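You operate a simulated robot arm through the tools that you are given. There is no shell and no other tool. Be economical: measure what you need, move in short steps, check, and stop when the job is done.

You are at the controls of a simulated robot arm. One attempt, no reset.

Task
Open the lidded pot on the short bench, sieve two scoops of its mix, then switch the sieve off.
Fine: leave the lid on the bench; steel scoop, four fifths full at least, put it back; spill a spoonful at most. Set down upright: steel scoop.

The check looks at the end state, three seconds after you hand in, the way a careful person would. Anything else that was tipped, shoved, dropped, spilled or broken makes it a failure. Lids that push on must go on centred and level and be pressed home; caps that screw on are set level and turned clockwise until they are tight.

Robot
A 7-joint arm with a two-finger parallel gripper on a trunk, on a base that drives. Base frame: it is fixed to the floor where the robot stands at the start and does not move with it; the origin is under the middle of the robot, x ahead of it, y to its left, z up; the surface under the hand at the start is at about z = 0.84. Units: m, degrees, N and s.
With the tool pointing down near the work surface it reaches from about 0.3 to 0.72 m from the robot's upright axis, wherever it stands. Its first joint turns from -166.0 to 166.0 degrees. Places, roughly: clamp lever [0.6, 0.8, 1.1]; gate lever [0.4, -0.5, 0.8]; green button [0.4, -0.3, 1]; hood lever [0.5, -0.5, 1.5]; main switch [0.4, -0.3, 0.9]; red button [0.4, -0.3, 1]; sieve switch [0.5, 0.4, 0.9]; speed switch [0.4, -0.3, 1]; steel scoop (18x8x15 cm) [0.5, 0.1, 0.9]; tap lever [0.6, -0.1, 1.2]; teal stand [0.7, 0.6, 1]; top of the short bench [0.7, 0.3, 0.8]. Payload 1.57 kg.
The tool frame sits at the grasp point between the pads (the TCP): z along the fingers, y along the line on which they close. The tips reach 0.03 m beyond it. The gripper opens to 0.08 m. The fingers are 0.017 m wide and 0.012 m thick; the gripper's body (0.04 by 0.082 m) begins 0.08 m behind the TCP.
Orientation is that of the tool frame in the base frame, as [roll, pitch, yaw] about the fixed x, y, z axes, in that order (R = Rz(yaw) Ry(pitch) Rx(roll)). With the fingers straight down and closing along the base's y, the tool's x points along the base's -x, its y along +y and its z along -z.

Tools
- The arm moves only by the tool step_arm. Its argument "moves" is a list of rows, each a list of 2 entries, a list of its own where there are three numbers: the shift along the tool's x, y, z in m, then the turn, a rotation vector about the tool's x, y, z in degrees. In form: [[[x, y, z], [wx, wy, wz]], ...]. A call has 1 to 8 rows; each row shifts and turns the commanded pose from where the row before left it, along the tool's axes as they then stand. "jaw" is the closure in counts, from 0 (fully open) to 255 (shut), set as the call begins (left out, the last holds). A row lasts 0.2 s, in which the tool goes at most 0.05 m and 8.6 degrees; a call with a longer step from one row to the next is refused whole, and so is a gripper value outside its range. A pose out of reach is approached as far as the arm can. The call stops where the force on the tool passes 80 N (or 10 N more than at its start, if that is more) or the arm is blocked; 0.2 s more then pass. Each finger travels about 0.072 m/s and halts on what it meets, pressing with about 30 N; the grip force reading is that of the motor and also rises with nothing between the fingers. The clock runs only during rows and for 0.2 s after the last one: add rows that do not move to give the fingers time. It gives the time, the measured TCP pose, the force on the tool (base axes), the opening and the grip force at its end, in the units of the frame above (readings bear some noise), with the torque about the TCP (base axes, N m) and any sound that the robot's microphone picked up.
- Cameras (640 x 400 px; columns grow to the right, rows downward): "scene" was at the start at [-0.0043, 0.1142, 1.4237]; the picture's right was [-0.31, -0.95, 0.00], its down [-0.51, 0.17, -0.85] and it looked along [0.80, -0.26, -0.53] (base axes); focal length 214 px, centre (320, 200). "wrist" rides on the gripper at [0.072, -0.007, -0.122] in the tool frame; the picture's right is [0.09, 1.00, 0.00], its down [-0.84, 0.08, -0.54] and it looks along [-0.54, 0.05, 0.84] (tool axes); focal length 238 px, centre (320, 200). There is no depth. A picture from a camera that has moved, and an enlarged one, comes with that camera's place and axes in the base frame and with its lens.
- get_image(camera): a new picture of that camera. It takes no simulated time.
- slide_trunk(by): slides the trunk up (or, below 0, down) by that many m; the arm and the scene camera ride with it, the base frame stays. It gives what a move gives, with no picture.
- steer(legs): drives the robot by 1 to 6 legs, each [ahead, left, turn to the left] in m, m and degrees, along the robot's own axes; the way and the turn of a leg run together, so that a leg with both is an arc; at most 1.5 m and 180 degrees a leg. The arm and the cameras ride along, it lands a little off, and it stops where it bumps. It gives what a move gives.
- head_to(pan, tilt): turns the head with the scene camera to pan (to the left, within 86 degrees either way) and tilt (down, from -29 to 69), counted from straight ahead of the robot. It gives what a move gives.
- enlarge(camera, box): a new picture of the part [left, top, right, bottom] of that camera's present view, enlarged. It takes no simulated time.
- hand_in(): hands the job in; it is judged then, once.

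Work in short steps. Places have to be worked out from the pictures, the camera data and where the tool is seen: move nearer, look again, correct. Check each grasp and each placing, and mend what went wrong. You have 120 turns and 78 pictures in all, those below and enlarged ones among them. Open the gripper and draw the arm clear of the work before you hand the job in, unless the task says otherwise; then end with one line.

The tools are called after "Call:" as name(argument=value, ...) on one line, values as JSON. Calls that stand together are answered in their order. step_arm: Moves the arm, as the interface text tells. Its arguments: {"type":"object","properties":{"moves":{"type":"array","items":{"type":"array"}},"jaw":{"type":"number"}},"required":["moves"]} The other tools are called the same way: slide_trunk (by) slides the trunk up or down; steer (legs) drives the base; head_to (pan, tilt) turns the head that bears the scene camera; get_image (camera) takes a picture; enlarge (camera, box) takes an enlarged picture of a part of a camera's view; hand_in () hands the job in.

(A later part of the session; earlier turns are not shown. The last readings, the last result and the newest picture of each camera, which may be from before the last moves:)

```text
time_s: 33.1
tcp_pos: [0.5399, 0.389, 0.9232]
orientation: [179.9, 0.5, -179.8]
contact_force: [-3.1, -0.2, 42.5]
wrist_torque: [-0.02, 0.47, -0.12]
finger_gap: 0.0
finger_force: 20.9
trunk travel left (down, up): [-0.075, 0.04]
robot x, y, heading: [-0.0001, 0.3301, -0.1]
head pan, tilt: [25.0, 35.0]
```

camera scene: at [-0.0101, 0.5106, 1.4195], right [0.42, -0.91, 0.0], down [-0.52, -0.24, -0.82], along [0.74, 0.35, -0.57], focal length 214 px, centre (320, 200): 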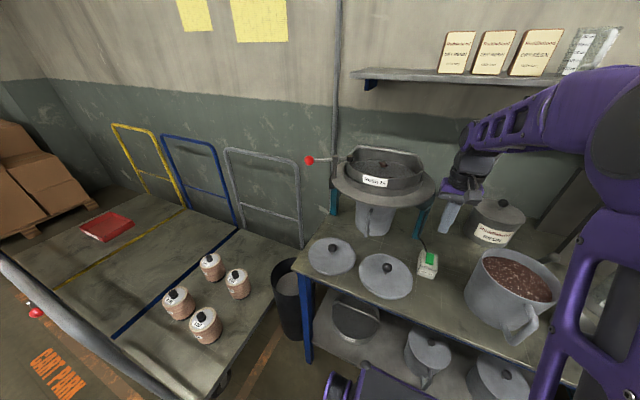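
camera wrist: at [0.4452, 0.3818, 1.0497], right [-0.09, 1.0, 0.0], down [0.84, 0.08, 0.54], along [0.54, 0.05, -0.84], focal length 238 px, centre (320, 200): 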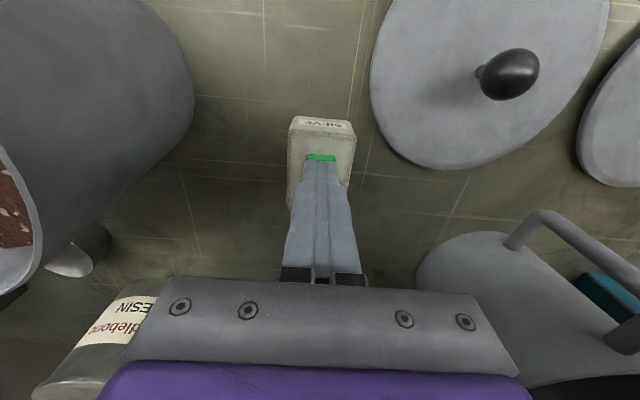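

No click and no give at either end: the block sits flat, offset to the far end of its box, so it may be a slider. I lift and check the switch and sieve for changes.

Call:
step_arm(moves=[[[0, 0, -0.02], [0, 0, 0]], [[0, 0, -0.04], [0, 0, 0]], [[0.03, 0, -0.03], [0, 0, 0]], [[0, 0, 0], [0, 0, 0]]])

Call:
enlarge(camera="wrist", box=[270, 80, 370, 170])

Call:
enlarge(camera="scene", box=[295, 130, 445, 240])

```text
time_s: 34.1
tcp_pos: [0.5099, 0.3899, 1.0091]
orientation: [-180.0, -0.1, -179.9]
contact_force: [0.0, -0.2, 0.3]
wrist_torque: [0.03, 0.0, 0.02]
finger_gap: 0.0002
finger_force: 21.1
trunk travel left (down, up): [-0.075, 0.04]
robot x, y, heading: [-0.0043, 0.3324, 0.1]
head pan, tilt: [25.0, 35.0]
```

```text
4.44 times, centred on (320, 125) of wrist
camera zoom: at [0.4392, 0.3837, 1.1301], right [-0.09, 1.0, 0.0], down [0.84, 0.08, 0.54], along [0.54, 0.05, -0.84], focal length 1059 px, centre (320, 533)
```

zoom: 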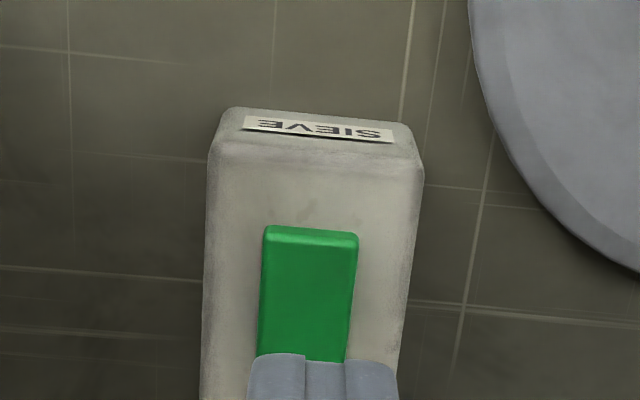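

```text
3.64 times, centred on (370, 185) of scene
camera zoom: at [-0.0104, 0.5106, 1.4194], right [0.42, -0.91, 0.0], down [-0.52, -0.24, -0.82], along [0.74, 0.35, -0.57], focal length 780 px, centre (138, 254)
```

zoom: 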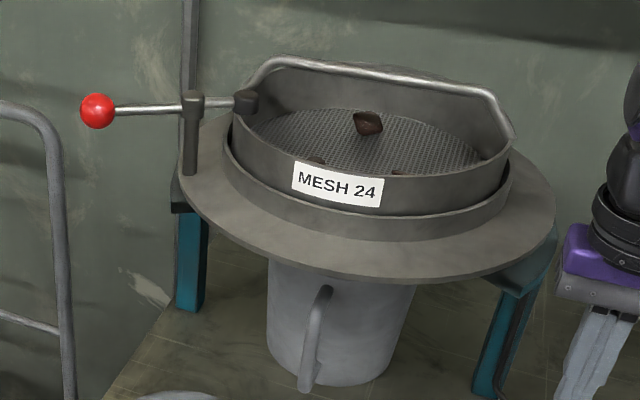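

The frame label seems shifted by ~2 px; the sieve may be vibrating. I compare two tight views across a short wait.

Call:
enlarge(camera="scene", box=[355, 165, 395, 190])

Call:
step_arm(moves=[[[0, 0, 0], [0, 0, 0]]])

Call:
enlarge(camera="scene", box=[355, 165, 395, 190])

```text
16.00 times, centred on (375, 178) of scene
camera zoom: at [-0.0104, 0.5106, 1.4194], right [0.42, -0.91, 0.0], down [-0.52, -0.24, -0.82], along [0.74, 0.35, -0.57], focal length 3432 px, centre (-560, 560)
```

zoom: 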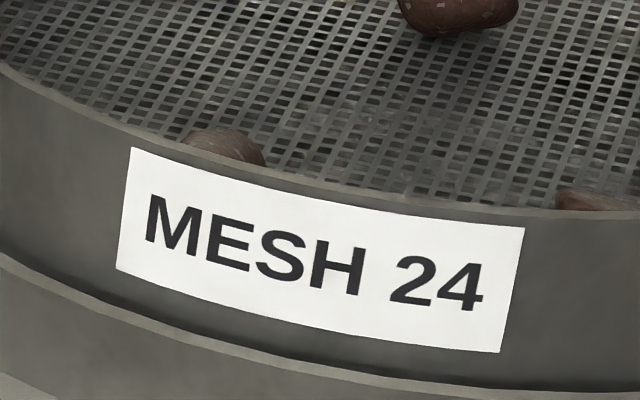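

```text
time_s: 34.5
tcp_pos: [0.5104, 0.3902, 1.0098]
orientation: [179.9, 0.0, -179.9]
contact_force: [-0.4, 0.3, 0.1]
wrist_torque: [-0.01, 0.02, -0.01]
finger_gap: 0.0
finger_force: 21.2
trunk travel left (down, up): [-0.075, 0.04]
robot x, y, heading: [-0.0002, 0.3307, 0.1]
head pan, tilt: [25.0, 35.0]
```

```text
16.00 times, centred on (375, 178) of scene
camera zoom: at [-0.0101, 0.5106, 1.4195], right [0.42, -0.91, 0.0], down [-0.52, -0.24, -0.82], along [0.74, 0.35, -0.57], focal length 3432 px, centre (-560, 560)
```

zoom: 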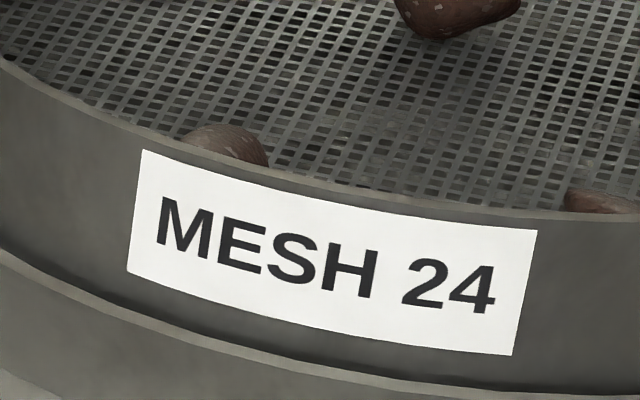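

The frame is vibrating between shots, so the sieve is running. Now the scoop: I raise and move back over its handle for a view.

Call:
step_arm(moves=[[[0.02, 0, -0.04], [0, 0, 0]], [[0.02, 0, -0.04], [0, 0, 0]], [[0.03, -0.03, -0.025], [0, 0, 0]], [[0.03, -0.039, 0], [0, 0, 0]], [[0.03, -0.039, 0], [0, 0, 0]], [[0.03, -0.039, 0], [0, 0, 0]], [[0.03, -0.039, 0], [0, 0, 0]], [[0, -0.049, 0], [0, 0, 0]]], jaw=0)

Call:
step_arm(moves=[[[0, -0.045, 0], [0, 0, 0]], [[0, -0.04, 0], [0, 0, 0]], [[0, 0, 0], [0, 0, 0]]])

Call:
get_image(camera="wrist")

Call:
get_image(camera="scene")

```text
time_s: 35.9
tcp_pos: [0.3541, 0.2412, 1.0551]
orientation: [178.9, -9.6, 180.0]
contact_force: [-0.8, 0.8, -0.2]
wrist_torque: [-0.01, 0.02, 0.0]
finger_gap: 0.0801
finger_force: 0.1
trunk travel left (down, up): [-0.075, 0.04]
robot x, y, heading: [-0.0015, 0.3335, 0.3]
head pan, tilt: [25.0, 35.0]
stopped in row 7: the arm was blocked; the commanded pose is now the measured one
```

```text
time_s: 36.7
tcp_pos: [0.3542, 0.1563, 1.0583]
orientation: [179.0, -9.2, -179.9]
contact_force: [0.2, 0.3, 0.6]
wrist_torque: [0.0, 0.02, 0.0]
finger_gap: 0.0803
finger_force: 0.0
trunk travel left (down, up): [-0.075, 0.04]
robot x, y, heading: [-0.0005, 0.3341, 0.3]
head pan, tilt: [25.0, 35.0]
```

```text
34 pictures are left
camera wrist: at [0.3027, 0.1476, 1.1889], right [-0.09, 1.0, 0.03], down [0.91, 0.07, 0.4], along [0.4, 0.07, -0.91], focal length 238 px, centre (320, 200)
```

wrist: 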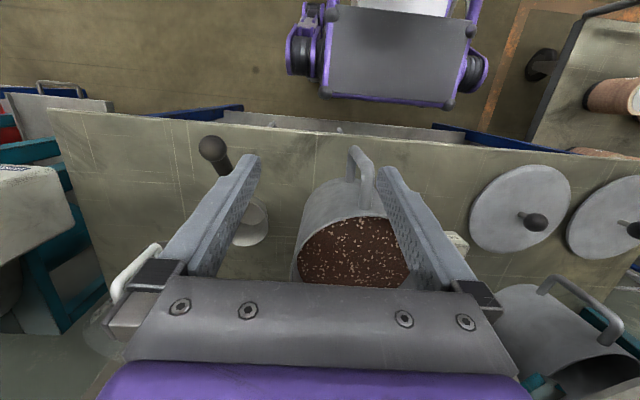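

```text
33 pictures are left
camera scene: at [-0.0101, 0.5105, 1.4195], right [0.42, -0.91, 0.0], down [-0.52, -0.24, -0.82], along [0.74, 0.35, -0.57], focal length 214 px, centre (320, 200)
```

scene: 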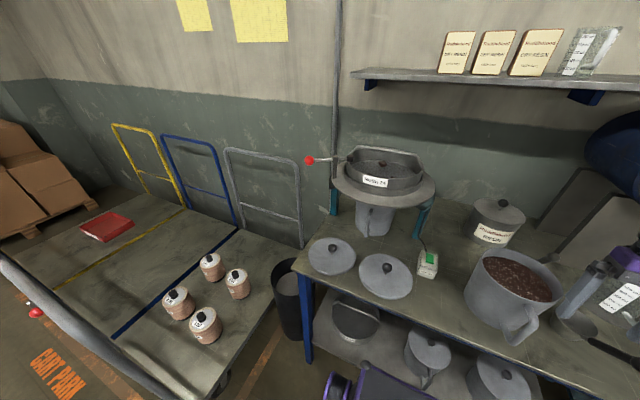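

Some near-range blocking occurred, but nothing was touched. The scoop handle runs from a ball end at (0.351, 0.067, 0.983) down to (0.427, 0.060, 0.897), about 48° slope. I will tilt the tool along it; first I move sideways over it and tilt in part.

Call:
step_arm(moves=[[[-0.02, -0.04, -0.02], [0, 0, 5.3]], [[-0.02, -0.045, -0.01], [0, 0, 0]], [[0, 0, 0], [0, -8.5, 0]], [[0, 0, 0], [0, -8.5, 0]], [[0, 0, 0], [0, -8.5, 0]], [[0, 0, 0], [0, -8.5, 0]], [[0, 0, 0], [0, -8.2, 0]], [[0, 0, 0], [0, -8, 0]]])

```text
refused: row 2 steps farther than a row can; nothing moved
```

Row 2 was just too long; I shorten it.

Call:
step_arm(moves=[[[-0.02, -0.04, -0.02], [0, 0, 5.3]], [[-0.015, -0.045, -0.01], [0, 0, 0]], [[0, 0, 0], [0, -8.5, 0]], [[0, 0, 0], [0, -8.5, 0]], [[0, 0, 0], [0, -8.5, 0]], [[0, 0, 0], [0, -8.5, 0]], [[0, 0, 0], [0, -8.2, 0]], [[0, 0, 0], [0, -8, 0]]])

```text
time_s: 38.5
tcp_pos: [0.3874, 0.0663, 1.0595]
orientation: [178.5, 38.7, 173.4]
contact_force: [-0.1, -0.8, -0.3]
wrist_torque: [-0.04, 0.0, -0.01]
finger_gap: 0.08
finger_force: 0.1
trunk travel left (down, up): [-0.075, 0.04]
robot x, y, heading: [0.0017, 0.33, 0.0]
head pan, tilt: [25.0, 35.0]
```

Tilt reached without trouble. I check with the wrist camera before descending.

Call:
get_image(camera="wrist")

```text
32 pictures are left
camera wrist: at [0.2555, 0.0724, 1.109], right [0.03, 1.0, -0.04], down [0.32, 0.03, 0.95], along [0.95, -0.04, -0.32], focal length 238 px, centre (320, 200)
```

wrist: 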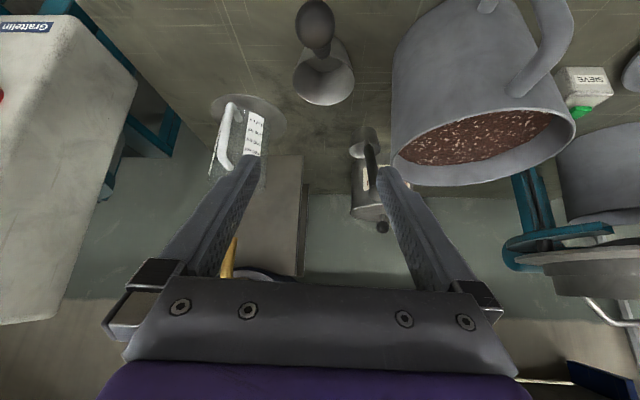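

The handle is centred between the fingers, with azimuth nearer −3°. I correct the yaw by 3°, then descend vertically 0.12 m.

Call:
step_arm(moves=[[[0, -0.003, 0], [-1.9, 0, -2.3]], [[0.025, 0, 0.0312], [0, 0, 0]], [[0.025, 0, 0.0312], [0, 0, 0]], [[0.025, 0, 0.0312], [0, 0, 0]], [[0, 0, 0], [0, 0, 0]]])

Call:
get_image(camera="wrist")

```text
time_s: 39.7
tcp_pos: [0.3938, 0.0684, 0.9598]
orientation: [179.8, 40.9, 177.5]
contact_force: [0.2, -0.7, -0.7]
wrist_torque: [0.01, 0.02, 0.03]
finger_gap: 0.0802
finger_force: 0.1
trunk travel left (down, up): [-0.075, 0.04]
robot x, y, heading: [0.0019, 0.3328, 0.1]
head pan, tilt: [25.0, 35.0]
```

```text
31 pictures are left
camera wrist: at [0.2591, 0.0667, 1.0033], right [-0.03, 1.0, -0.06], down [0.28, 0.06, 0.96], along [0.96, 0.01, -0.28], focal length 238 px, centre (320, 200)
```

wrist: 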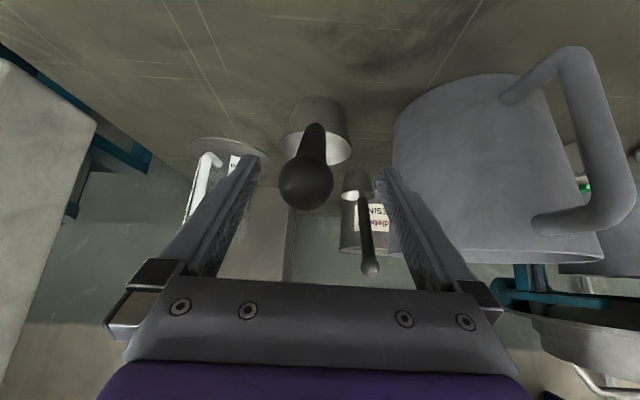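

Handle lies at y≈0.061; I shift −6 mm, go down 28 mm more and close.

Call:
step_arm(moves=[[[0, -0.0065, 0], [0, 0, 0]], [[0.0184, 0, 0.0211], [0, 0, 0]], [[0, 0, 0], [0, 0, 0]]])

Call:
step_arm(moves=[[[0, 0, 0], [0, 0, 0]], [[0, 0, 0], [0, 0, 0]], [[0, 0, 0], [0, 0, 0]], [[0, 0, 0], [0, 0, 0]], [[0, 0, 0], [0, 0, 0]]], jaw=255)

Call:
get_image(camera="wrist")

```text
time_s: 40.5
tcp_pos: [0.3925, 0.0605, 0.9304]
orientation: [180.0, 41.0, 177.6]
contact_force: [0.1, -0.5, 0.3]
wrist_torque: [-0.01, 0.0, 0.0]
finger_gap: 0.08
finger_force: 0.1
trunk travel left (down, up): [-0.075, 0.04]
robot x, y, heading: [0.0024, 0.3327, 0.3]
head pan, tilt: [25.0, 35.0]
```

```text
time_s: 41.7
tcp_pos: [0.3934, 0.0611, 0.9322]
orientation: [179.9, 41.1, 177.6]
contact_force: [-0.3, -0.7, 0.3]
wrist_torque: [0.02, 0.0, 0.01]
finger_gap: 0.0227
finger_force: 30.1
trunk travel left (down, up): [-0.075, 0.04]
robot x, y, heading: [-0.0001, 0.3262, 0.1]
head pan, tilt: [25.0, 35.0]
```

```text
30 pictures are left
camera wrist: at [0.2599, 0.0609, 0.9753], right [-0.03, 1.0, -0.06], down [0.28, 0.06, 0.96], along [0.96, 0.01, -0.28], focal length 238 px, centre (320, 200)
```

wrist: 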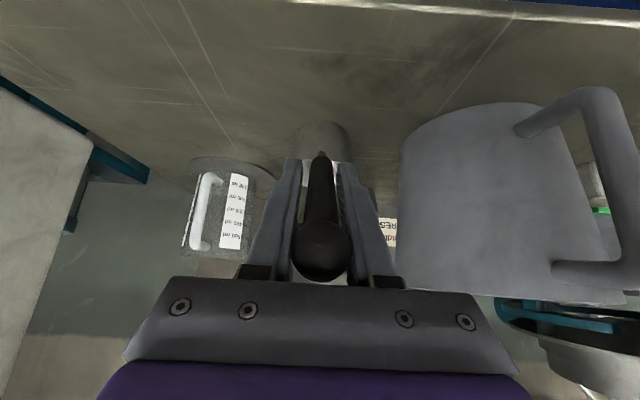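

Gripped along the handle. I lift 0.16 m straight up and check.

Call:
step_arm(moves=[[[-0.0131, 0, -0.0151], [0, 0, 0]], [[-0.0262, 0, -0.0302], [0, 0, 0]], [[-0.0262, 0, -0.0302], [0, 0, 0]], [[-0.0262, 0, -0.0302], [0, 0, 0]], [[-0.0131, 0, -0.0151], [0, 0, 0]], [[0, 0, 0], [0, 0, 0]]])

Call:
get_image(camera="scene")

Call:
get_image(camera="wrist")

```text
time_s: 43.1
tcp_pos: [0.3931, 0.0571, 1.0848]
orientation: [179.2, 40.1, 177.2]
contact_force: [-0.7, 0.2, -2.3]
wrist_torque: [-0.03, 0.1, 0.0]
finger_gap: 0.0226
finger_force: 29.9
trunk travel left (down, up): [-0.075, 0.04]
robot x, y, heading: [0.0006, 0.3302, -0.4]
head pan, tilt: [25.0, 35.0]
```

```text
29 pictures are left
camera scene: at [-0.0105, 0.5107, 1.4183], right [0.43, -0.9, 0.0], down [-0.53, -0.25, -0.81], along [0.73, 0.35, -0.58], focal length 214 px, centre (320, 200)
```

scene: 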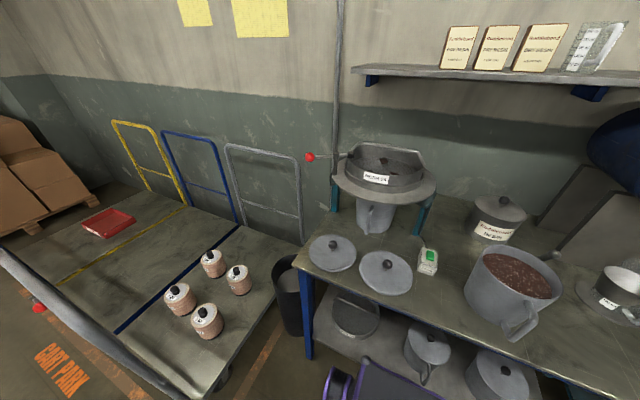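

```text
28 pictures are left
camera wrist: at [0.2592, 0.0574, 1.1306], right [-0.03, 1.0, -0.05], down [0.29, 0.06, 0.95], along [0.96, 0.01, -0.3], focal length 238 px, centre (320, 200)
```

wrist: 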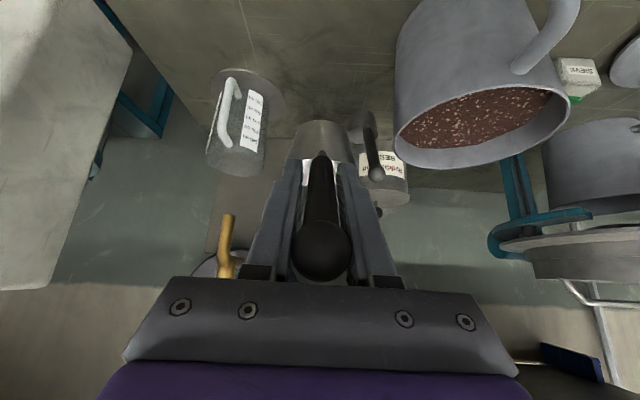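

The scoop is held well. Estimates: pot centre (0.48, 0.215), rim z≈0.985, mix surface ≈0.955; cup rim centre is ≈(+0.08, 0, −0.037) from the TCP. I rise, move over the pot and tip the cup 34° forward.

Call:
step_arm(moves=[[[-0.0262, 0, -0.0302], [0, 0, 0]], [[-0.0262, 0, -0.0302], [0, 0, 0]], [[-0.011, 0.0395, 0.005], [0, 8.5, 0]], [[-0.011, 0.0395, 0.005], [0, 8.5, 0]], [[-0.011, 0.0395, 0.004], [0, 8.5, 0]], [[-0.011, 0.0395, 0.002], [0, 8.5, 0]], [[0, 0, 0], [0, 0, 0]]])

Call:
head_to(pan=-30, tilt=40)

Call:
get_image(camera="scene")

Call:
get_image(camera="wrist")

```text
time_s: 44.7
tcp_pos: [0.4461, 0.2159, 1.1788]
orientation: [180.0, 6.7, 177.6]
contact_force: [0.3, 0.3, -1.2]
wrist_torque: [0.04, 0.02, 0.01]
finger_gap: 0.0227
finger_force: 30.3
trunk travel left (down, up): [-0.075, 0.04]
robot x, y, heading: [-0.0001, 0.3283, 0.1]
head pan, tilt: [25.0, 35.0]
```

```text
time_s: 46.0
tcp_pos: [0.4472, 0.2151, 1.1791]
orientation: [179.9, 6.7, 177.7]
contact_force: [-0.4, 0.4, -1.0]
wrist_torque: [-0.03, 0.04, 0.02]
finger_gap: 0.0228
finger_force: 30.3
trunk travel left (down, up): [-0.075, 0.04]
robot x, y, heading: [0.0015, 0.3331, 0.2]
head pan, tilt: [-30.0, 40.0]
```

```text
27 pictures are left
camera scene: at [-0.015, 0.5149, 1.4132], right [0.49, -0.87, 0.0], down [-0.55, -0.31, -0.78], along [0.68, 0.38, -0.63], focal length 214 px, centre (320, 200)
```

scene: 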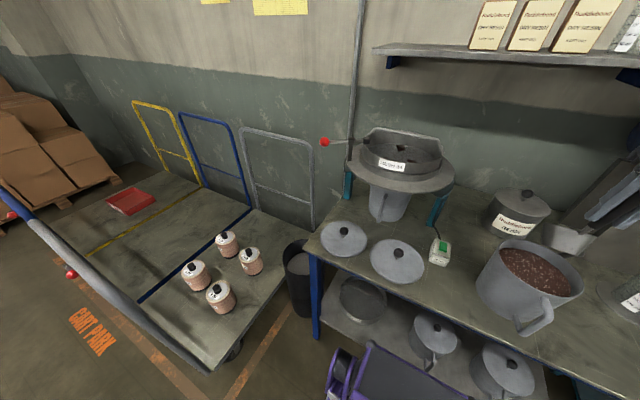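

```text
26 pictures are left
camera wrist: at [0.361, 0.2127, 1.2901], right [-0.05, 1.0, -0.01], down [0.77, 0.04, 0.64], along [0.64, 0.03, -0.77], focal length 238 px, centre (320, 200)
```

wrist: 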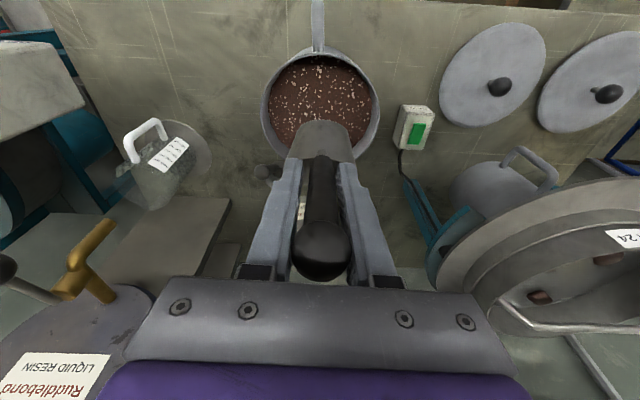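

Wrist view gives pot centre ≈(0.474, 0.217) and surface ≈0.955. I lower the tipped cup into the near half of the pot.

Call:
step_arm(moves=[[[0.0097, 0.002, 0.0397], [0, 0, 0]], [[0.0097, 0.002, 0.0397], [0, 0, 0]], [[0.004, 0, 0.0347], [0, 0, 0]], [[0.0025, 0, 0.02], [0, 0, 0]], [[0.0012, 0, 0.01], [0, 0, 0]], [[0, 0, 0], [0, 0, 0]]])

Call:
get_image(camera="wrist")

```text
time_s: 47.4
tcp_pos: [0.4365, 0.2201, 1.0322]
orientation: [179.9, 7.0, 177.7]
contact_force: [-0.2, 0.0, -1.4]
wrist_torque: [0.01, 0.01, 0.01]
finger_gap: 0.0227
finger_force: 29.8
trunk travel left (down, up): [-0.075, 0.04]
robot x, y, heading: [-0.001, 0.3285, 0.3]
head pan, tilt: [-30.0, 40.0]
```

```text
25 pictures are left
camera wrist: at [0.3504, 0.2179, 1.1441], right [-0.05, 1.0, -0.01], down [0.77, 0.05, 0.64], along [0.64, 0.03, -0.77], focal length 238 px, centre (320, 200)
```

wrist: 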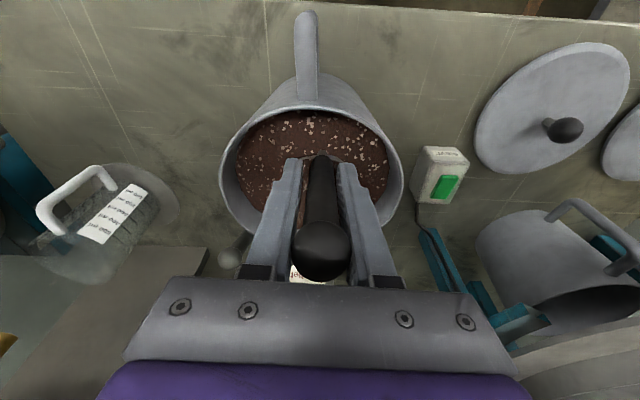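

The cup is buried in the near half with no reaction force. Now I go 17 mm deeper, sweep 22 mm forward and level the cup under the surface.

Call:
step_arm(moves=[[[0.002, 0, 0.017], [0, 0, 0]], [[-0.0112, 0, 0.0014], [0, 0, 0]], [[-0.0112, 0, 0.0014], [0, 0, 0]], [[0.0125, 0, 0.007], [0, -8.5, 0]], [[0.0126, 0, 0.0069], [0, -8.5, 0]], [[0.0135, 0, 0.0069], [0, -8.5, 0]], [[0.0132, 0, 0.0066], [0, -8.5, 0]], [[0, 0, 0], [0, 0, 0]]])

```text
time_s: 49.0
tcp_pos: [0.4217, 0.2204, 0.9848]
orientation: [-178.0, 35.7, -178.4]
contact_force: [9.8, -1.6, 32.9]
wrist_torque: [0.78, 0.57, -0.21]
finger_gap: 0.0227
finger_force: 30.0
out of reach, approached as far as the arm can: row 7
trunk travel left (down, up): [-0.075, 0.04]
robot x, y, heading: [0.0014, 0.3294, -0.0]
head pan, tilt: [-30.0, 40.0]
stopped in row 8: the force on the tool passed its limit at 95 N (the readings are from after the stop); the commanded pose is now the measured one
```

Contact force stopped it — probably the fingers on the pot rim. I lift 2 cm gently and look.

Call:
step_arm(moves=[[[-0.003, 0, -0.004], [0, 0, 0]], [[-0.009, 0, -0.012], [0, 0, 0]], [[0, 0, 0], [0, 0, 0]]])

Call:
get_image(camera="wrist")

Call:
get_image(camera="scene")

```text
time_s: 49.8
tcp_pos: [0.4182, 0.2239, 0.9997]
orientation: [-178.3, 35.0, -178.4]
contact_force: [-0.2, -0.4, -3.2]
wrist_torque: [0.03, 0.26, 0.0]
finger_gap: 0.0226
finger_force: 29.8
trunk travel left (down, up): [-0.075, 0.04]
robot x, y, heading: [-0.0031, 0.3325, 0.0]
head pan, tilt: [-30.0, 40.0]
```

```text
24 pictures are left
camera wrist: at [0.2894, 0.2175, 1.0569], right [-0.09, 0.99, -0.08], down [0.37, 0.1, 0.92], along [0.92, 0.05, -0.38], focal length 238 px, centre (320, 200)
```

wrist: 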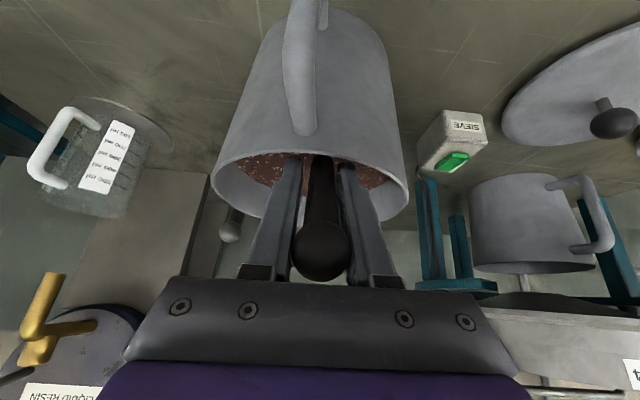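

```text
23 pictures are left
camera scene: at [-0.016, 0.4311, 1.4117], right [-0.5, -0.87, 0.0], down [-0.56, 0.32, -0.77], along [0.66, -0.38, -0.64], focal length 214 px, centre (320, 200)
```

scene: 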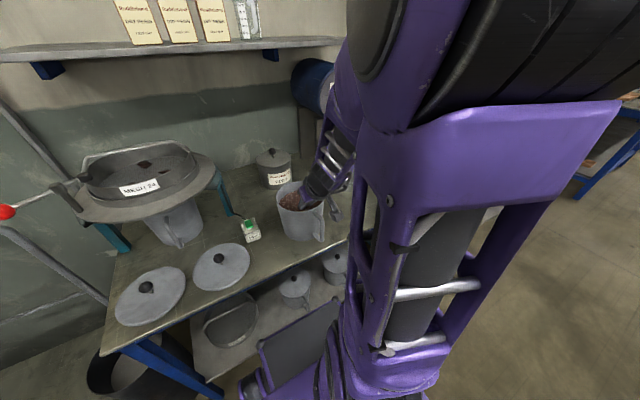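

The pot stands upright; load is now ~2 N more. I level the cup while rising slowly out of the pot.

Call:
step_arm(moves=[[[-0.006, 0, -0.008], [0, -3, 0]], [[-0.006, 0, -0.008], [0, -3, 0]], [[-0.013, 0, -0.015], [0, 0, 0]], [[-0.0196, 0, -0.0227], [0, 0, 0]], [[-0.0196, 0, -0.0227], [0, 0, 0]], [[-0.0196, 0, -0.0227], [0, 0, 0]], [[0, 0, 0], [0, 0, 0]]])

Call:
enlarge(camera="scene", box=[250, 120, 370, 250])

```text
time_s: 51.3
tcp_pos: [0.4194, 0.222, 1.0715]
orientation: [177.9, 33.6, 179.2]
contact_force: [-0.3, 0.0, -3.3]
wrist_torque: [-0.03, 0.23, -0.05]
finger_gap: 0.023
finger_force: 29.9
trunk travel left (down, up): [-0.075, 0.04]
robot x, y, heading: [0.0011, 0.3323, -0.1]
head pan, tilt: [-30.0, 40.0]
stopped in row 7: the arm was blocked; the commanded pose is now the measured one
```

```text
3.08 times, centred on (310, 185) of scene
camera zoom: at [-0.0176, 0.4305, 1.4087], right [-0.51, -0.86, 0.0], down [-0.58, 0.34, -0.74], along [0.64, -0.38, -0.67], focal length 660 px, centre (351, 246)
```

zoom: 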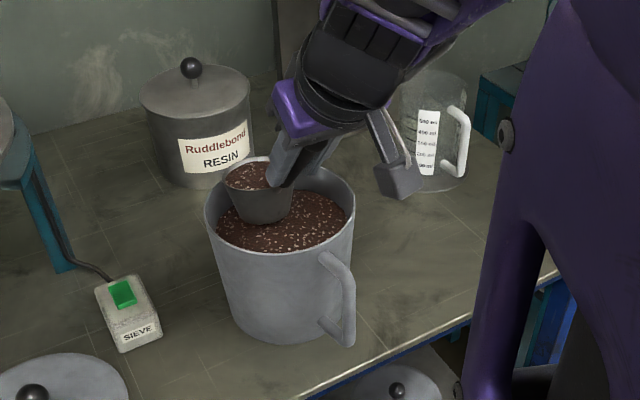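

The cup looks well filled. The arm is cramped near the robot, so I raise the trunk 4 cm to clear the rim, then check the fill.

Call:
slide_trunk(by=0.04)

Call:
enlarge(camera="scene", box=[275, 150, 345, 220])

```text
time_s: 52.2
tcp_pos: [0.4212, 0.2225, 1.1129]
orientation: [178.1, 33.9, 179.4]
contact_force: [0.2, -1.2, -3.4]
wrist_torque: [0.0, 0.22, -0.02]
finger_gap: 0.0225
finger_force: 29.6
trunk travel left (down, up): [-0.115, 0.0]
robot x, y, heading: [-0.0069, 0.3336, 0.1]
head pan, tilt: [-30.0, 40.0]
```

```text
5.71 times, centred on (310, 185) of scene
camera zoom: at [-0.0173, 0.4301, 1.4498], right [-0.51, -0.86, 0.0], down [-0.57, 0.34, -0.75], along [0.64, -0.39, -0.66], focal length 1226 px, centre (377, 286)
```

zoom: 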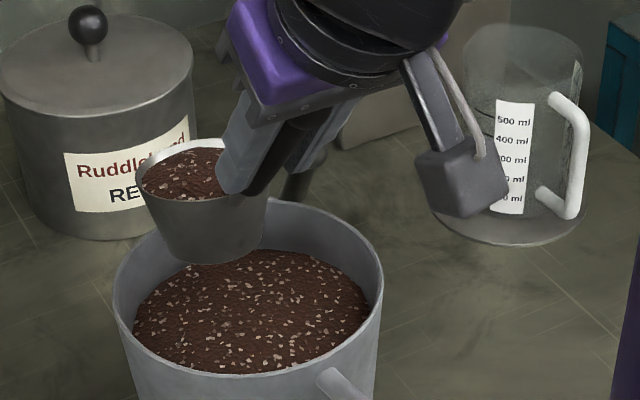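

Mix is about 6 mm below the rim, ~88 % full, and none has spilled. I drive a bit back and to the left (−0.06, +0.17) to give the arm room for pouring into the sieve.

Call:
steer(legs=[[-0.08, 0.17, 0]])

```text
time_s: 54.4
tcp_pos: [0.3405, 0.3902, 1.1134]
orientation: [178.1, 33.7, 179.6]
contact_force: [0.2, 0.1, -3.3]
wrist_torque: [0.01, 0.22, 0.0]
finger_gap: 0.0227
finger_force: 29.8
trunk travel left (down, up): [-0.115, 0.0]
robot x, y, heading: [-0.0837, 0.4991, 0.4]
head pan, tilt: [-30.0, 40.0]
```

Now at a good stance. Sieve frame works out as centre ≈(0.695, 0.60), rim z≈1.12, handle bar at x≈0.695 z≈1.15, so I will pour into its front half. I level the cup, rise to z≈1.26 and approach.

Call:
step_arm(moves=[[[-0.0168, 0, -0.0249], [1.5, -7.3, 0]], [[-0.0256, 0, -0.0294], [0, 0, 0]], [[-0.0256, 0, -0.0294], [0, 0, 0]], [[-0.0256, 0, -0.0294], [0, 0, 0]], [[-0.0226, 0.03, 0.0197], [0, 0, 0]], [[-0.0226, 0.03, 0.0197], [0, 0, 0]], [[-0.0226, 0.03, 0.0197], [0, 0, 0]], [[-0.0226, 0.03, 0.0197], [0, 0, 0]]])

```text
time_s: 55.2
tcp_pos: [0.3513, 0.386, 1.1477]
orientation: [176.7, 32.4, 177.5]
contact_force: [0.3, 0.1, -3.3]
wrist_torque: [-0.07, 0.21, 0.01]
finger_gap: 0.0228
finger_force: 30.2
trunk travel left (down, up): [-0.115, 0.0]
robot x, y, heading: [-0.0808, 0.4983, 0.6]
head pan, tilt: [-30.0, 40.0]
stopped in row 4: the arm was blocked; the commanded pose is now the measured one
```

Blocked again close-in when raising; I go forward first (x +0.12), then up.

Call:
step_arm(moves=[[[-0.0253, 0, 0.0161], [0, 0, 0]], [[-0.0253, 0, 0.0161], [0, 0, 0]], [[-0.0253, 0, 0.0161], [0, 0, 0]], [[-0.0253, 0, 0.0161], [2, 0, 0]], [[-0.0161, 0, -0.0253], [0, -4, 0]], [[-0.0161, 0, -0.0253], [0, -4, 0]], [[0, 0, 0], [0, 0, 0]]])

```text
time_s: 56.8
tcp_pos: [0.4689, 0.3819, 1.2099]
orientation: [178.6, 40.7, 177.4]
contact_force: [-0.1, 0.5, -2.9]
wrist_torque: [-0.02, 0.23, -0.01]
finger_gap: 0.0228
finger_force: 30.1
trunk travel left (down, up): [-0.115, 0.0]
robot x, y, heading: [-0.0798, 0.5003, 0.2]
head pan, tilt: [-30.0, 40.0]
```

Freed up. Now up to 1.265, then over toward (0.55, 0.60).

Call:
step_arm(moves=[[[-0.0184, 0, -0.0211], [0, 0, 0]], [[-0.0184, 0, -0.0211], [0, 0, 0]], [[-0.01, 0.036, 0.0087], [0, 0, 0]], [[-0.01, 0.036, 0.0087], [0, 0, 0]], [[-0.01, 0.036, 0.0087], [0, 0, 0]], [[-0.01, 0.036, 0.0087], [0, 0, 0]], [[-0.01, 0.036, 0.0087], [0, 0, 0]], [[-0.01, 0.036, 0.0087], [0, 0, 0]]])

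Call:
get_image(camera="wrist")

Call:
head_to(pan=10, tilt=25)

Call:
get_image(camera="scene")

```text
time_s: 58.6
tcp_pos: [0.5565, 0.5958, 1.2697]
orientation: [178.7, 40.7, 177.3]
contact_force: [-1.1, -0.2, -3.4]
wrist_torque: [0.0, 0.21, -0.01]
finger_gap: 0.0227
finger_force: 30.5
trunk travel left (down, up): [-0.115, 0.0]
robot x, y, heading: [-0.081, 0.4982, 0.3]
head pan, tilt: [-30.0, 40.0]
```

```text
20 pictures are left
camera wrist: at [0.4229, 0.5927, 1.3133], right [-0.04, 1.0, -0.04], down [0.28, 0.05, 0.96], along [0.96, 0.03, -0.28], focal length 238 px, centre (320, 200)
```

wrist: 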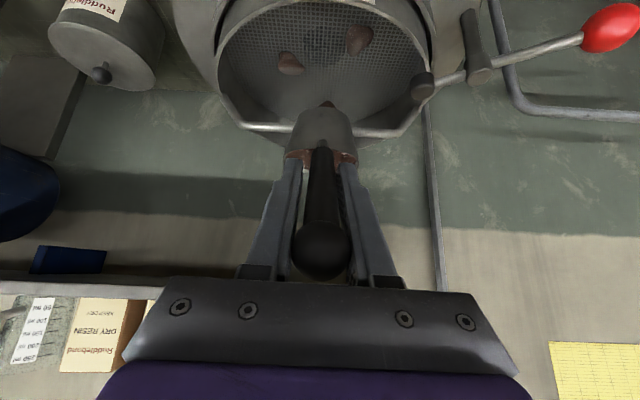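

```text
time_s: 59.7
tcp_pos: [0.5566, 0.5948, 1.2691]
orientation: [178.6, 40.7, 177.3]
contact_force: [0.8, -0.2, -3.0]
wrist_torque: [0.01, 0.21, 0.07]
finger_gap: 0.0229
finger_force: 29.6
trunk travel left (down, up): [-0.115, 0.0]
robot x, y, heading: [-0.0777, 0.496, 0.5]
head pan, tilt: [10.0, 25.0]
```

```text
19 pictures are left
camera scene: at [-0.0801, 0.6557, 1.4752], right [0.18, -0.98, 0.0], down [-0.42, -0.08, -0.91], along [0.89, 0.16, -0.42], focal length 214 px, centre (320, 200)
```

scene: 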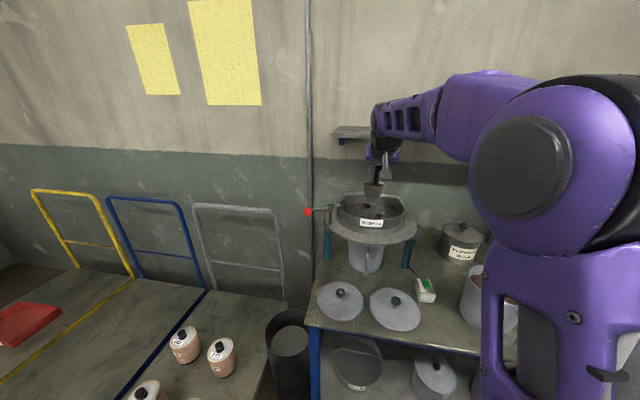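

Cup is over the front half of the mesh. I pour by rolling about the tool axis while pitching up; first 60° of roll.

Call:
step_arm(moves=[[[0.0075, 0, -0.0066], [0, 0, -8.5]], [[0, 0, 0], [0, 0, -8.5]], [[0, 0, 0], [0, 0, -8.5]], [[0, 0, 0], [0, 0, -8.5]], [[0, 0, 0], [0, 0, -8.5]], [[0, 0, 0], [0, 0, -8.5]], [[0, 0, 0], [0, 0, -8.5]]])

Call:
step_arm(moves=[[[0, 0, 0], [3.1, -1.5, -7.5]], [[0, 0, 0], [3.3, -1.1, -7.5]], [[0, 0, 0], [3.4, -0.7, -7.5]], [[0, 0, 0], [3.5, -0.2, -7.5]]])

```text
time_s: 61.3
tcp_pos: [0.5468, 0.5966, 1.2691]
orientation: [-143.9, 20.2, -115.8]
contact_force: [0.1, -0.2, -3.2]
wrist_torque: [0.01, 0.22, -0.02]
finger_gap: 0.0223
finger_force: 29.9
trunk travel left (down, up): [-0.115, 0.0]
robot x, y, heading: [-0.0822, 0.5027, 0.0]
head pan, tilt: [10.0, 25.0]
```

```text
time_s: 62.3
tcp_pos: [0.5467, 0.5964, 1.2698]
orientation: [-125.3, 1.2, -92.1]
contact_force: [-0.4, 0.5, -1.7]
wrist_torque: [-0.02, 0.16, 0.01]
finger_gap: 0.0226
finger_force: 30.0
trunk travel left (down, up): [-0.115, 0.0]
robot x, y, heading: [-0.0805, 0.4969, 0.3]
head pan, tilt: [10.0, 25.0]
```

The load is dropping; pouring works. I check, and continue the roll and pitch to finish.

Call:
enlarge(camera="scene", box=[310, 140, 440, 260])

Call:
step_arm(moves=[[[0, 0, 0], [3.74, 0.26, -7.5]], [[0, 0, 0], [3.68, 0.72, -7.5]], [[0, 0, 0], [3.55, 1.2, -7.5]], [[0, 0, 0], [3.37, 1.64, -7.5]], [[0, 0, 0], [3.1, 2.1, -7.5]], [[0, 0, 0], [2.83, 2.46, -7.5]], [[0, 0, 0], [2.46, 2.83, -7.5]], [[0, 0, 0], [2.1, 3.1, -7.5]]])

```text
3.33 times, centred on (375, 200) of scene
camera zoom: at [-0.0803, 0.6558, 1.4752], right [0.18, -0.98, 0.0], down [-0.42, -0.08, -0.91], along [0.89, 0.16, -0.42], focal length 715 px, centre (137, 200)
```

zoom: 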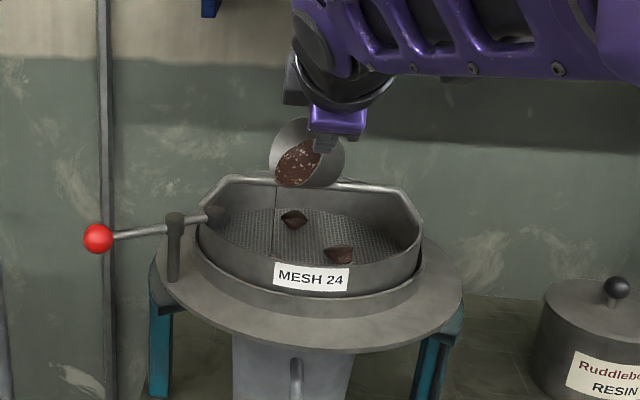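

```text
time_s: 64.1
tcp_pos: [0.5449, 0.5973, 1.2688]
orientation: [-100.2, -58.3, -83.2]
contact_force: [-0.1, -0.3, -0.6]
wrist_torque: [0.0, 0.1, 0.02]
finger_gap: 0.0227
finger_force: 30.2
trunk travel left (down, up): [-0.115, 0.0]
robot x, y, heading: [-0.0835, 0.4975, 0.3]
head pan, tilt: [10.0, 25.0]
```

Load fell to the empty value. I check the sieve and the cup.

Call:
step_arm(moves=[[[0, 0, 0], [0, 0, -6]], [[0, 0, 0], [0, 0, 0]], [[0, 0, 0], [0, 0, 0]]])

Call:
enlarge(camera="scene", box=[310, 140, 440, 260])

```text
time_s: 64.9
tcp_pos: [0.5455, 0.5967, 1.2694]
orientation: [-102.6, -64.1, -80.6]
contact_force: [0.0, -0.2, -1.1]
wrist_torque: [0.01, 0.15, 0.0]
finger_gap: 0.0227
finger_force: 30.3
trunk travel left (down, up): [-0.115, 0.0]
robot x, y, heading: [-0.0832, 0.4968, 0.5]
head pan, tilt: [10.0, 25.0]
```

```text
3.33 times, centred on (375, 200) of scene
camera zoom: at [-0.0803, 0.6558, 1.4752], right [0.18, -0.98, 0.0], down [-0.42, -0.08, -0.91], along [0.89, 0.16, -0.42], focal length 715 px, centre (137, 200)
```

zoom: 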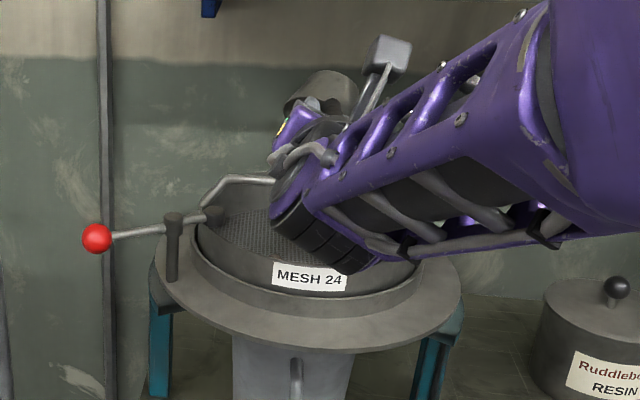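

The mix is out and the mesh looks clear in view. I reverse the motion to bring the cup upright.

Call:
step_arm(moves=[[[0, 0, 0], [0, 0, 6]], [[0, 0, 0], [-2.1, -3.1, 7.5]], [[0, 0, 0], [-2.46, -2.83, 7.5]], [[0, 0, 0], [-2.83, -2.46, 7.5]], [[0, 0, 0], [-3.1, -2.1, 7.5]], [[0, 0, 0], [-3.37, -1.64, 7.5]], [[0, 0, 0], [-3.55, -1.2, 7.5]], [[0, 0, 0], [-3.68, -0.72, 7.5]]])

Call:
step_arm(moves=[[[0, 0, 0], [-3.74, -0.26, 7.5]], [[0, 0, 0], [-3.5, 0.2, 7.5]], [[0, 0, 0], [-3.4, 0.7, 7.5]], [[0, 0, 0], [-3.3, 1.1, 7.5]], [[0, 0, 0], [-3.1, 1.5, 7.5]], [[0, 0, 0], [0, 0, 8.5]], [[0, 0, 0], [0, 0, 8.5]], [[0, 0, 0], [0, 0, 8.5]]])

Call:
step_arm(moves=[[[0, 0, 0], [0, 0, 8.5]], [[0, 0, 0], [0, 0, 8.5]], [[0, 0, 0], [0, 0, 8.5]], [[0, 0, 0], [0, 0, 8.5]]])

Call:
get_image(camera="scene")

```text
time_s: 66.7
tcp_pos: [0.5449, 0.5966, 1.2701]
orientation: [-121.7, -5.1, -88.2]
contact_force: [0.1, 0.6, -1.2]
wrist_torque: [0.04, 0.11, 0.02]
finger_gap: 0.0225
finger_force: 29.8
trunk travel left (down, up): [-0.115, 0.0]
robot x, y, heading: [-0.0836, 0.4963, 0.1]
head pan, tilt: [10.0, 25.0]
```

```text
time_s: 68.5
tcp_pos: [0.5444, 0.596, 1.2695]
orientation: [-155.3, 33.6, -140.7]
contact_force: [0.3, 0.4, -0.9]
wrist_torque: [-0.02, 0.1, 0.01]
finger_gap: 0.0227
finger_force: 29.6
trunk travel left (down, up): [-0.115, 0.0]
robot x, y, heading: [-0.0817, 0.4976, 0.3]
head pan, tilt: [10.0, 25.0]
```

```text
time_s: 69.5
tcp_pos: [0.5437, 0.597, 1.2695]
orientation: [178.5, 40.7, 177.2]
contact_force: [-0.6, -0.1, -1.1]
wrist_torque: [-0.02, 0.08, 0.01]
finger_gap: 0.0229
finger_force: 29.9
trunk travel left (down, up): [-0.115, 0.0]
robot x, y, heading: [-0.0791, 0.493, 0.4]
head pan, tilt: [10.0, 25.0]
```

```text
16 pictures are left
camera scene: at [-0.0803, 0.6558, 1.4752], right [0.18, -0.98, 0.0], down [-0.42, -0.08, -0.91], along [0.89, 0.16, -0.42], focal length 214 px, centre (320, 200)
```

scene: 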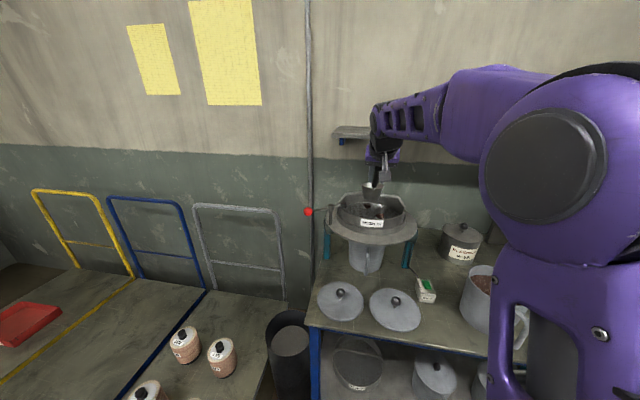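

First scoop done. I carry the empty scoop back over the pot and tip it forward again.

Call:
step_arm(moves=[[[0.0091, -0.047, -0.0079], [0, 0, 0]], [[0.0091, -0.047, -0.0079], [0, 0, 0]], [[0.0091, -0.047, -0.0079], [0, 0, 0]], [[0.0091, -0.047, -0.0079], [0, 0, 0]], [[0.0091, -0.047, -0.0079], [0, 0, 0]], [[0.0091, -0.047, -0.0079], [0, 0, 0]], [[0.0091, -0.047, -0.0079], [0, 0, 0]], [[0.0091, -0.047, -0.0079], [0, 0, 0]]])

Call:
step_arm(moves=[[[0.0144, 0, 0.0166], [0, 8.5, 0]], [[0.0117, 0, 0.0187], [0, 8.5, 0]], [[0.009, 0, 0.02], [0, 8.5, 0]], [[0.0057, 0, 0.0212], [0, 8.5, 0]], [[0, 0, 0], [0, 0, 0]]])

Call:
get_image(camera="wrist")

```text
time_s: 71.3
tcp_pos: [0.4376, 0.2228, 1.2668]
orientation: [178.6, 40.7, 177.4]
contact_force: [0.2, 0.3, -1.1]
wrist_torque: [-0.03, 0.1, -0.03]
finger_gap: 0.0228
finger_force: 29.6
trunk travel left (down, up): [-0.115, 0.0]
robot x, y, heading: [-0.0838, 0.4977, 0.5]
head pan, tilt: [10.0, 25.0]
```

```text
time_s: 72.5
tcp_pos: [0.4391, 0.2261, 1.1761]
orientation: [179.0, 6.6, 178.1]
contact_force: [0.0, 0.0, -2.5]
wrist_torque: [-0.01, 0.0, 0.0]
finger_gap: 0.0226
finger_force: 30.2
trunk travel left (down, up): [-0.115, 0.0]
robot x, y, heading: [-0.0804, 0.4987, 0.6]
head pan, tilt: [10.0, 25.0]
```

```text
15 pictures are left
camera wrist: at [0.3522, 0.2219, 1.2872], right [-0.06, 1.0, 0.01], down [0.77, 0.04, 0.64], along [0.63, 0.04, -0.77], focal length 238 px, centre (320, 200)
```

wrist: 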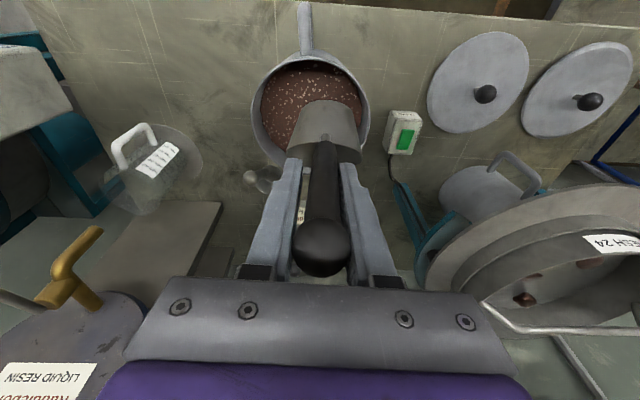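

The pot sits at ≈(0.468, 0.217); earlier the finger touched its rim near z≈0.99. This time I stay steeper (p≈26°) while submerged and level only on the way up. I lower the tipped cup.

Call:
step_arm(moves=[[[0.0081, -0.004, 0.0397], [0, 0, 0]], [[0.0081, -0.004, 0.0397], [0, 0, 0]], [[0.0046, 0, 0.0397], [0, 0, 0]], [[0.0034, 0, 0.03], [0, 0, 0]], [[0.0023, 0, 0.02], [0, 0, 0]], [[0, 0, 0], [0, 0, 0]]])

```text
time_s: 73.9
tcp_pos: [0.431, 0.2205, 1.003]
orientation: [178.9, 6.7, 178.0]
contact_force: [-0.2, -0.2, -1.4]
wrist_torque: [-0.01, -0.05, -0.01]
finger_gap: 0.0229
finger_force: 29.9
trunk travel left (down, up): [-0.115, 0.0]
robot x, y, heading: [-0.0849, 0.4983, 0.4]
head pan, tilt: [10.0, 25.0]
```

Depth reached with no contact. I sweep forward, rotate to ~26° and lift the first 15 mm.

Call:
step_arm(moves=[[[-0.0104, 0, 0.0013], [0, 0, 0]], [[-0.0104, 0, 0.0013], [0, 0, 0]], [[0.0128, 0, 0.009], [0, -8.5, 0]], [[0.0139, 0, 0.0096], [0, -8.5, 0]], [[0.0028, 0, 0.0015], [0, -2, 0]], [[0, 0, 0], [0, 0, 0]], [[-0.0066, 0, -0.0135], [0, 0, 0]], [[0, 0, 0], [0, 0, 0]]])

Call:
step_arm(moves=[[[-0.0037, 0, -0.0149], [0, -3.75, 0]], [[-0.0047, 0, -0.0146], [0, -3.75, 0]], [[-0.0057, 0, -0.0142], [0, -3.75, 0]], [[-0.0066, 0, -0.0138], [0, -3.75, 0]], [[-0.0131, 0, -0.0151], [0, 0, 0]], [[-0.0131, 0, -0.0151], [0, 0, 0]], [[-0.0131, 0, -0.0151], [0, 0, 0]], [[0, 0, 0], [0, 0, 0]]])

Call:
head_to(pan=-30, tilt=40)

Call:
get_image(camera="scene")

```text
time_s: 75.7
tcp_pos: [0.4267, 0.2198, 0.9946]
orientation: [178.8, 25.7, 177.8]
contact_force: [0.2, 1.1, -3.1]
wrist_torque: [0.01, 0.16, 0.01]
finger_gap: 0.0225
finger_force: 30.0
trunk travel left (down, up): [-0.115, 0.0]
robot x, y, heading: [-0.0818, 0.4968, 0.4]
head pan, tilt: [10.0, 25.0]
```

```text
time_s: 77.5
tcp_pos: [0.4147, 0.2176, 1.1144]
orientation: [178.6, 40.8, 177.4]
contact_force: [-0.2, -0.6, -2.2]
wrist_torque: [-0.03, 0.21, -0.02]
finger_gap: 0.0228
finger_force: 29.9
trunk travel left (down, up): [-0.115, 0.0]
robot x, y, heading: [-0.0799, 0.4949, 0.2]
head pan, tilt: [10.0, 25.0]
```

```text
time_s: 78.6
tcp_pos: [0.416, 0.2187, 1.1136]
orientation: [178.6, 40.6, 177.5]
contact_force: [-0.7, 0.6, -3.1]
wrist_torque: [0.01, 0.18, -0.02]
finger_gap: 0.0227
finger_force: 30.3
trunk travel left (down, up): [-0.115, 0.0]
robot x, y, heading: [-0.0819, 0.5007, 0.1]
head pan, tilt: [-30.0, 40.0]
```

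```text
14 pictures are left
camera scene: at [-0.0969, 0.5971, 1.4519], right [-0.49, -0.87, 0.0], down [-0.56, 0.32, -0.77], along [0.67, -0.38, -0.64], focal length 214 px, centre (320, 200)
```

scene: 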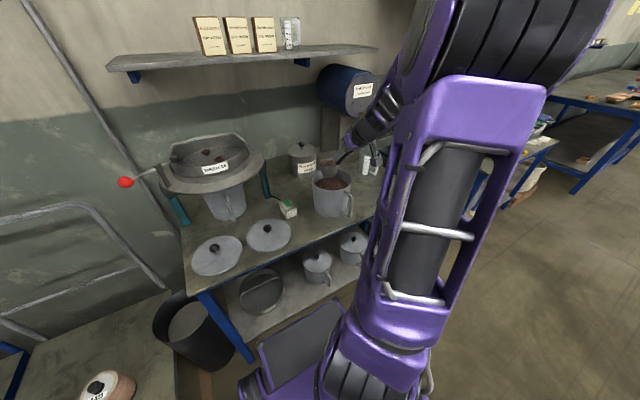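

Scooped without contact. I zoom in on the fill.

Call:
enlarge(camera="scene", box=[295, 135, 375, 215])

```text
5.00 times, centred on (335, 175) of scene
camera zoom: at [-0.0969, 0.5971, 1.4519], right [-0.49, -0.87, 0.0], down [-0.56, 0.32, -0.77], along [0.67, -0.38, -0.64], focal length 1072 px, centre (245, 325)
```

zoom: 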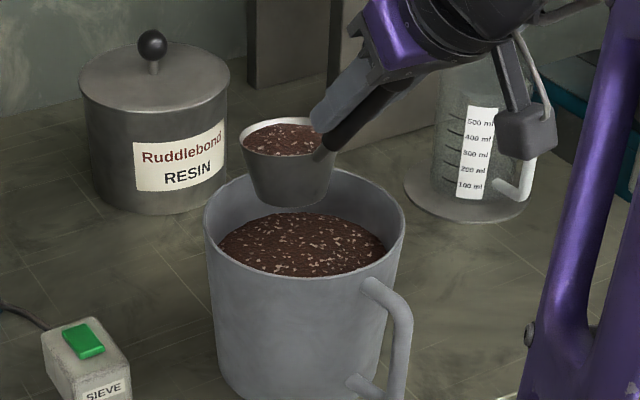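

Level and about 5 mm from the rim: good. I carry it up and over to the pouring pose.

Call:
step_arm(moves=[[[-0.0301, 0, -0.0255], [0, 0, 0]], [[-0.0301, 0, -0.0255], [0, 0, 0]], [[-0.0301, 0, -0.0255], [0, 0, 0]], [[-0.0301, 0, -0.0255], [0, 0, 0]], [[0, 0, 0], [0, 0, 0]]])

Call:
step_arm(moves=[[[-0.0102, 0.024, 0.0089], [0, 0, 0]], [[-0.0102, 0.045, 0.0089], [0, 0, 0]], [[-0.0102, 0.047, 0.0089], [0, 0, 0]], [[-0.0102, 0.047, 0.0089], [0, 0, 0]], [[-0.0102, 0.047, 0.0089], [0, 0, 0]], [[-0.0102, 0.047, 0.0089], [0, 0, 0]], [[-0.0102, 0.047, 0.0089], [0, 0, 0]], [[-0.0102, 0.047, 0.0089], [0, 0, 0]]])

```text
time_s: 79.8
tcp_pos: [0.4418, 0.2166, 1.2689]
orientation: [178.5, 40.8, 177.3]
contact_force: [1.0, -0.3, -3.2]
wrist_torque: [-0.02, 0.18, 0.0]
finger_gap: 0.0227
finger_force: 29.6
trunk travel left (down, up): [-0.115, 0.0]
robot x, y, heading: [-0.0815, 0.4985, 0.4]
head pan, tilt: [-30.0, 40.0]
```

```text
time_s: 81.6
tcp_pos: [0.5593, 0.5645, 1.2721]
orientation: [178.5, 40.7, 177.4]
contact_force: [0.0, -0.7, -2.8]
wrist_torque: [-0.03, 0.21, 0.01]
finger_gap: 0.0227
finger_force: 29.8
trunk travel left (down, up): [-0.115, 0.0]
robot x, y, heading: [-0.0781, 0.4998, 0.6]
head pan, tilt: [-30.0, 40.0]
```

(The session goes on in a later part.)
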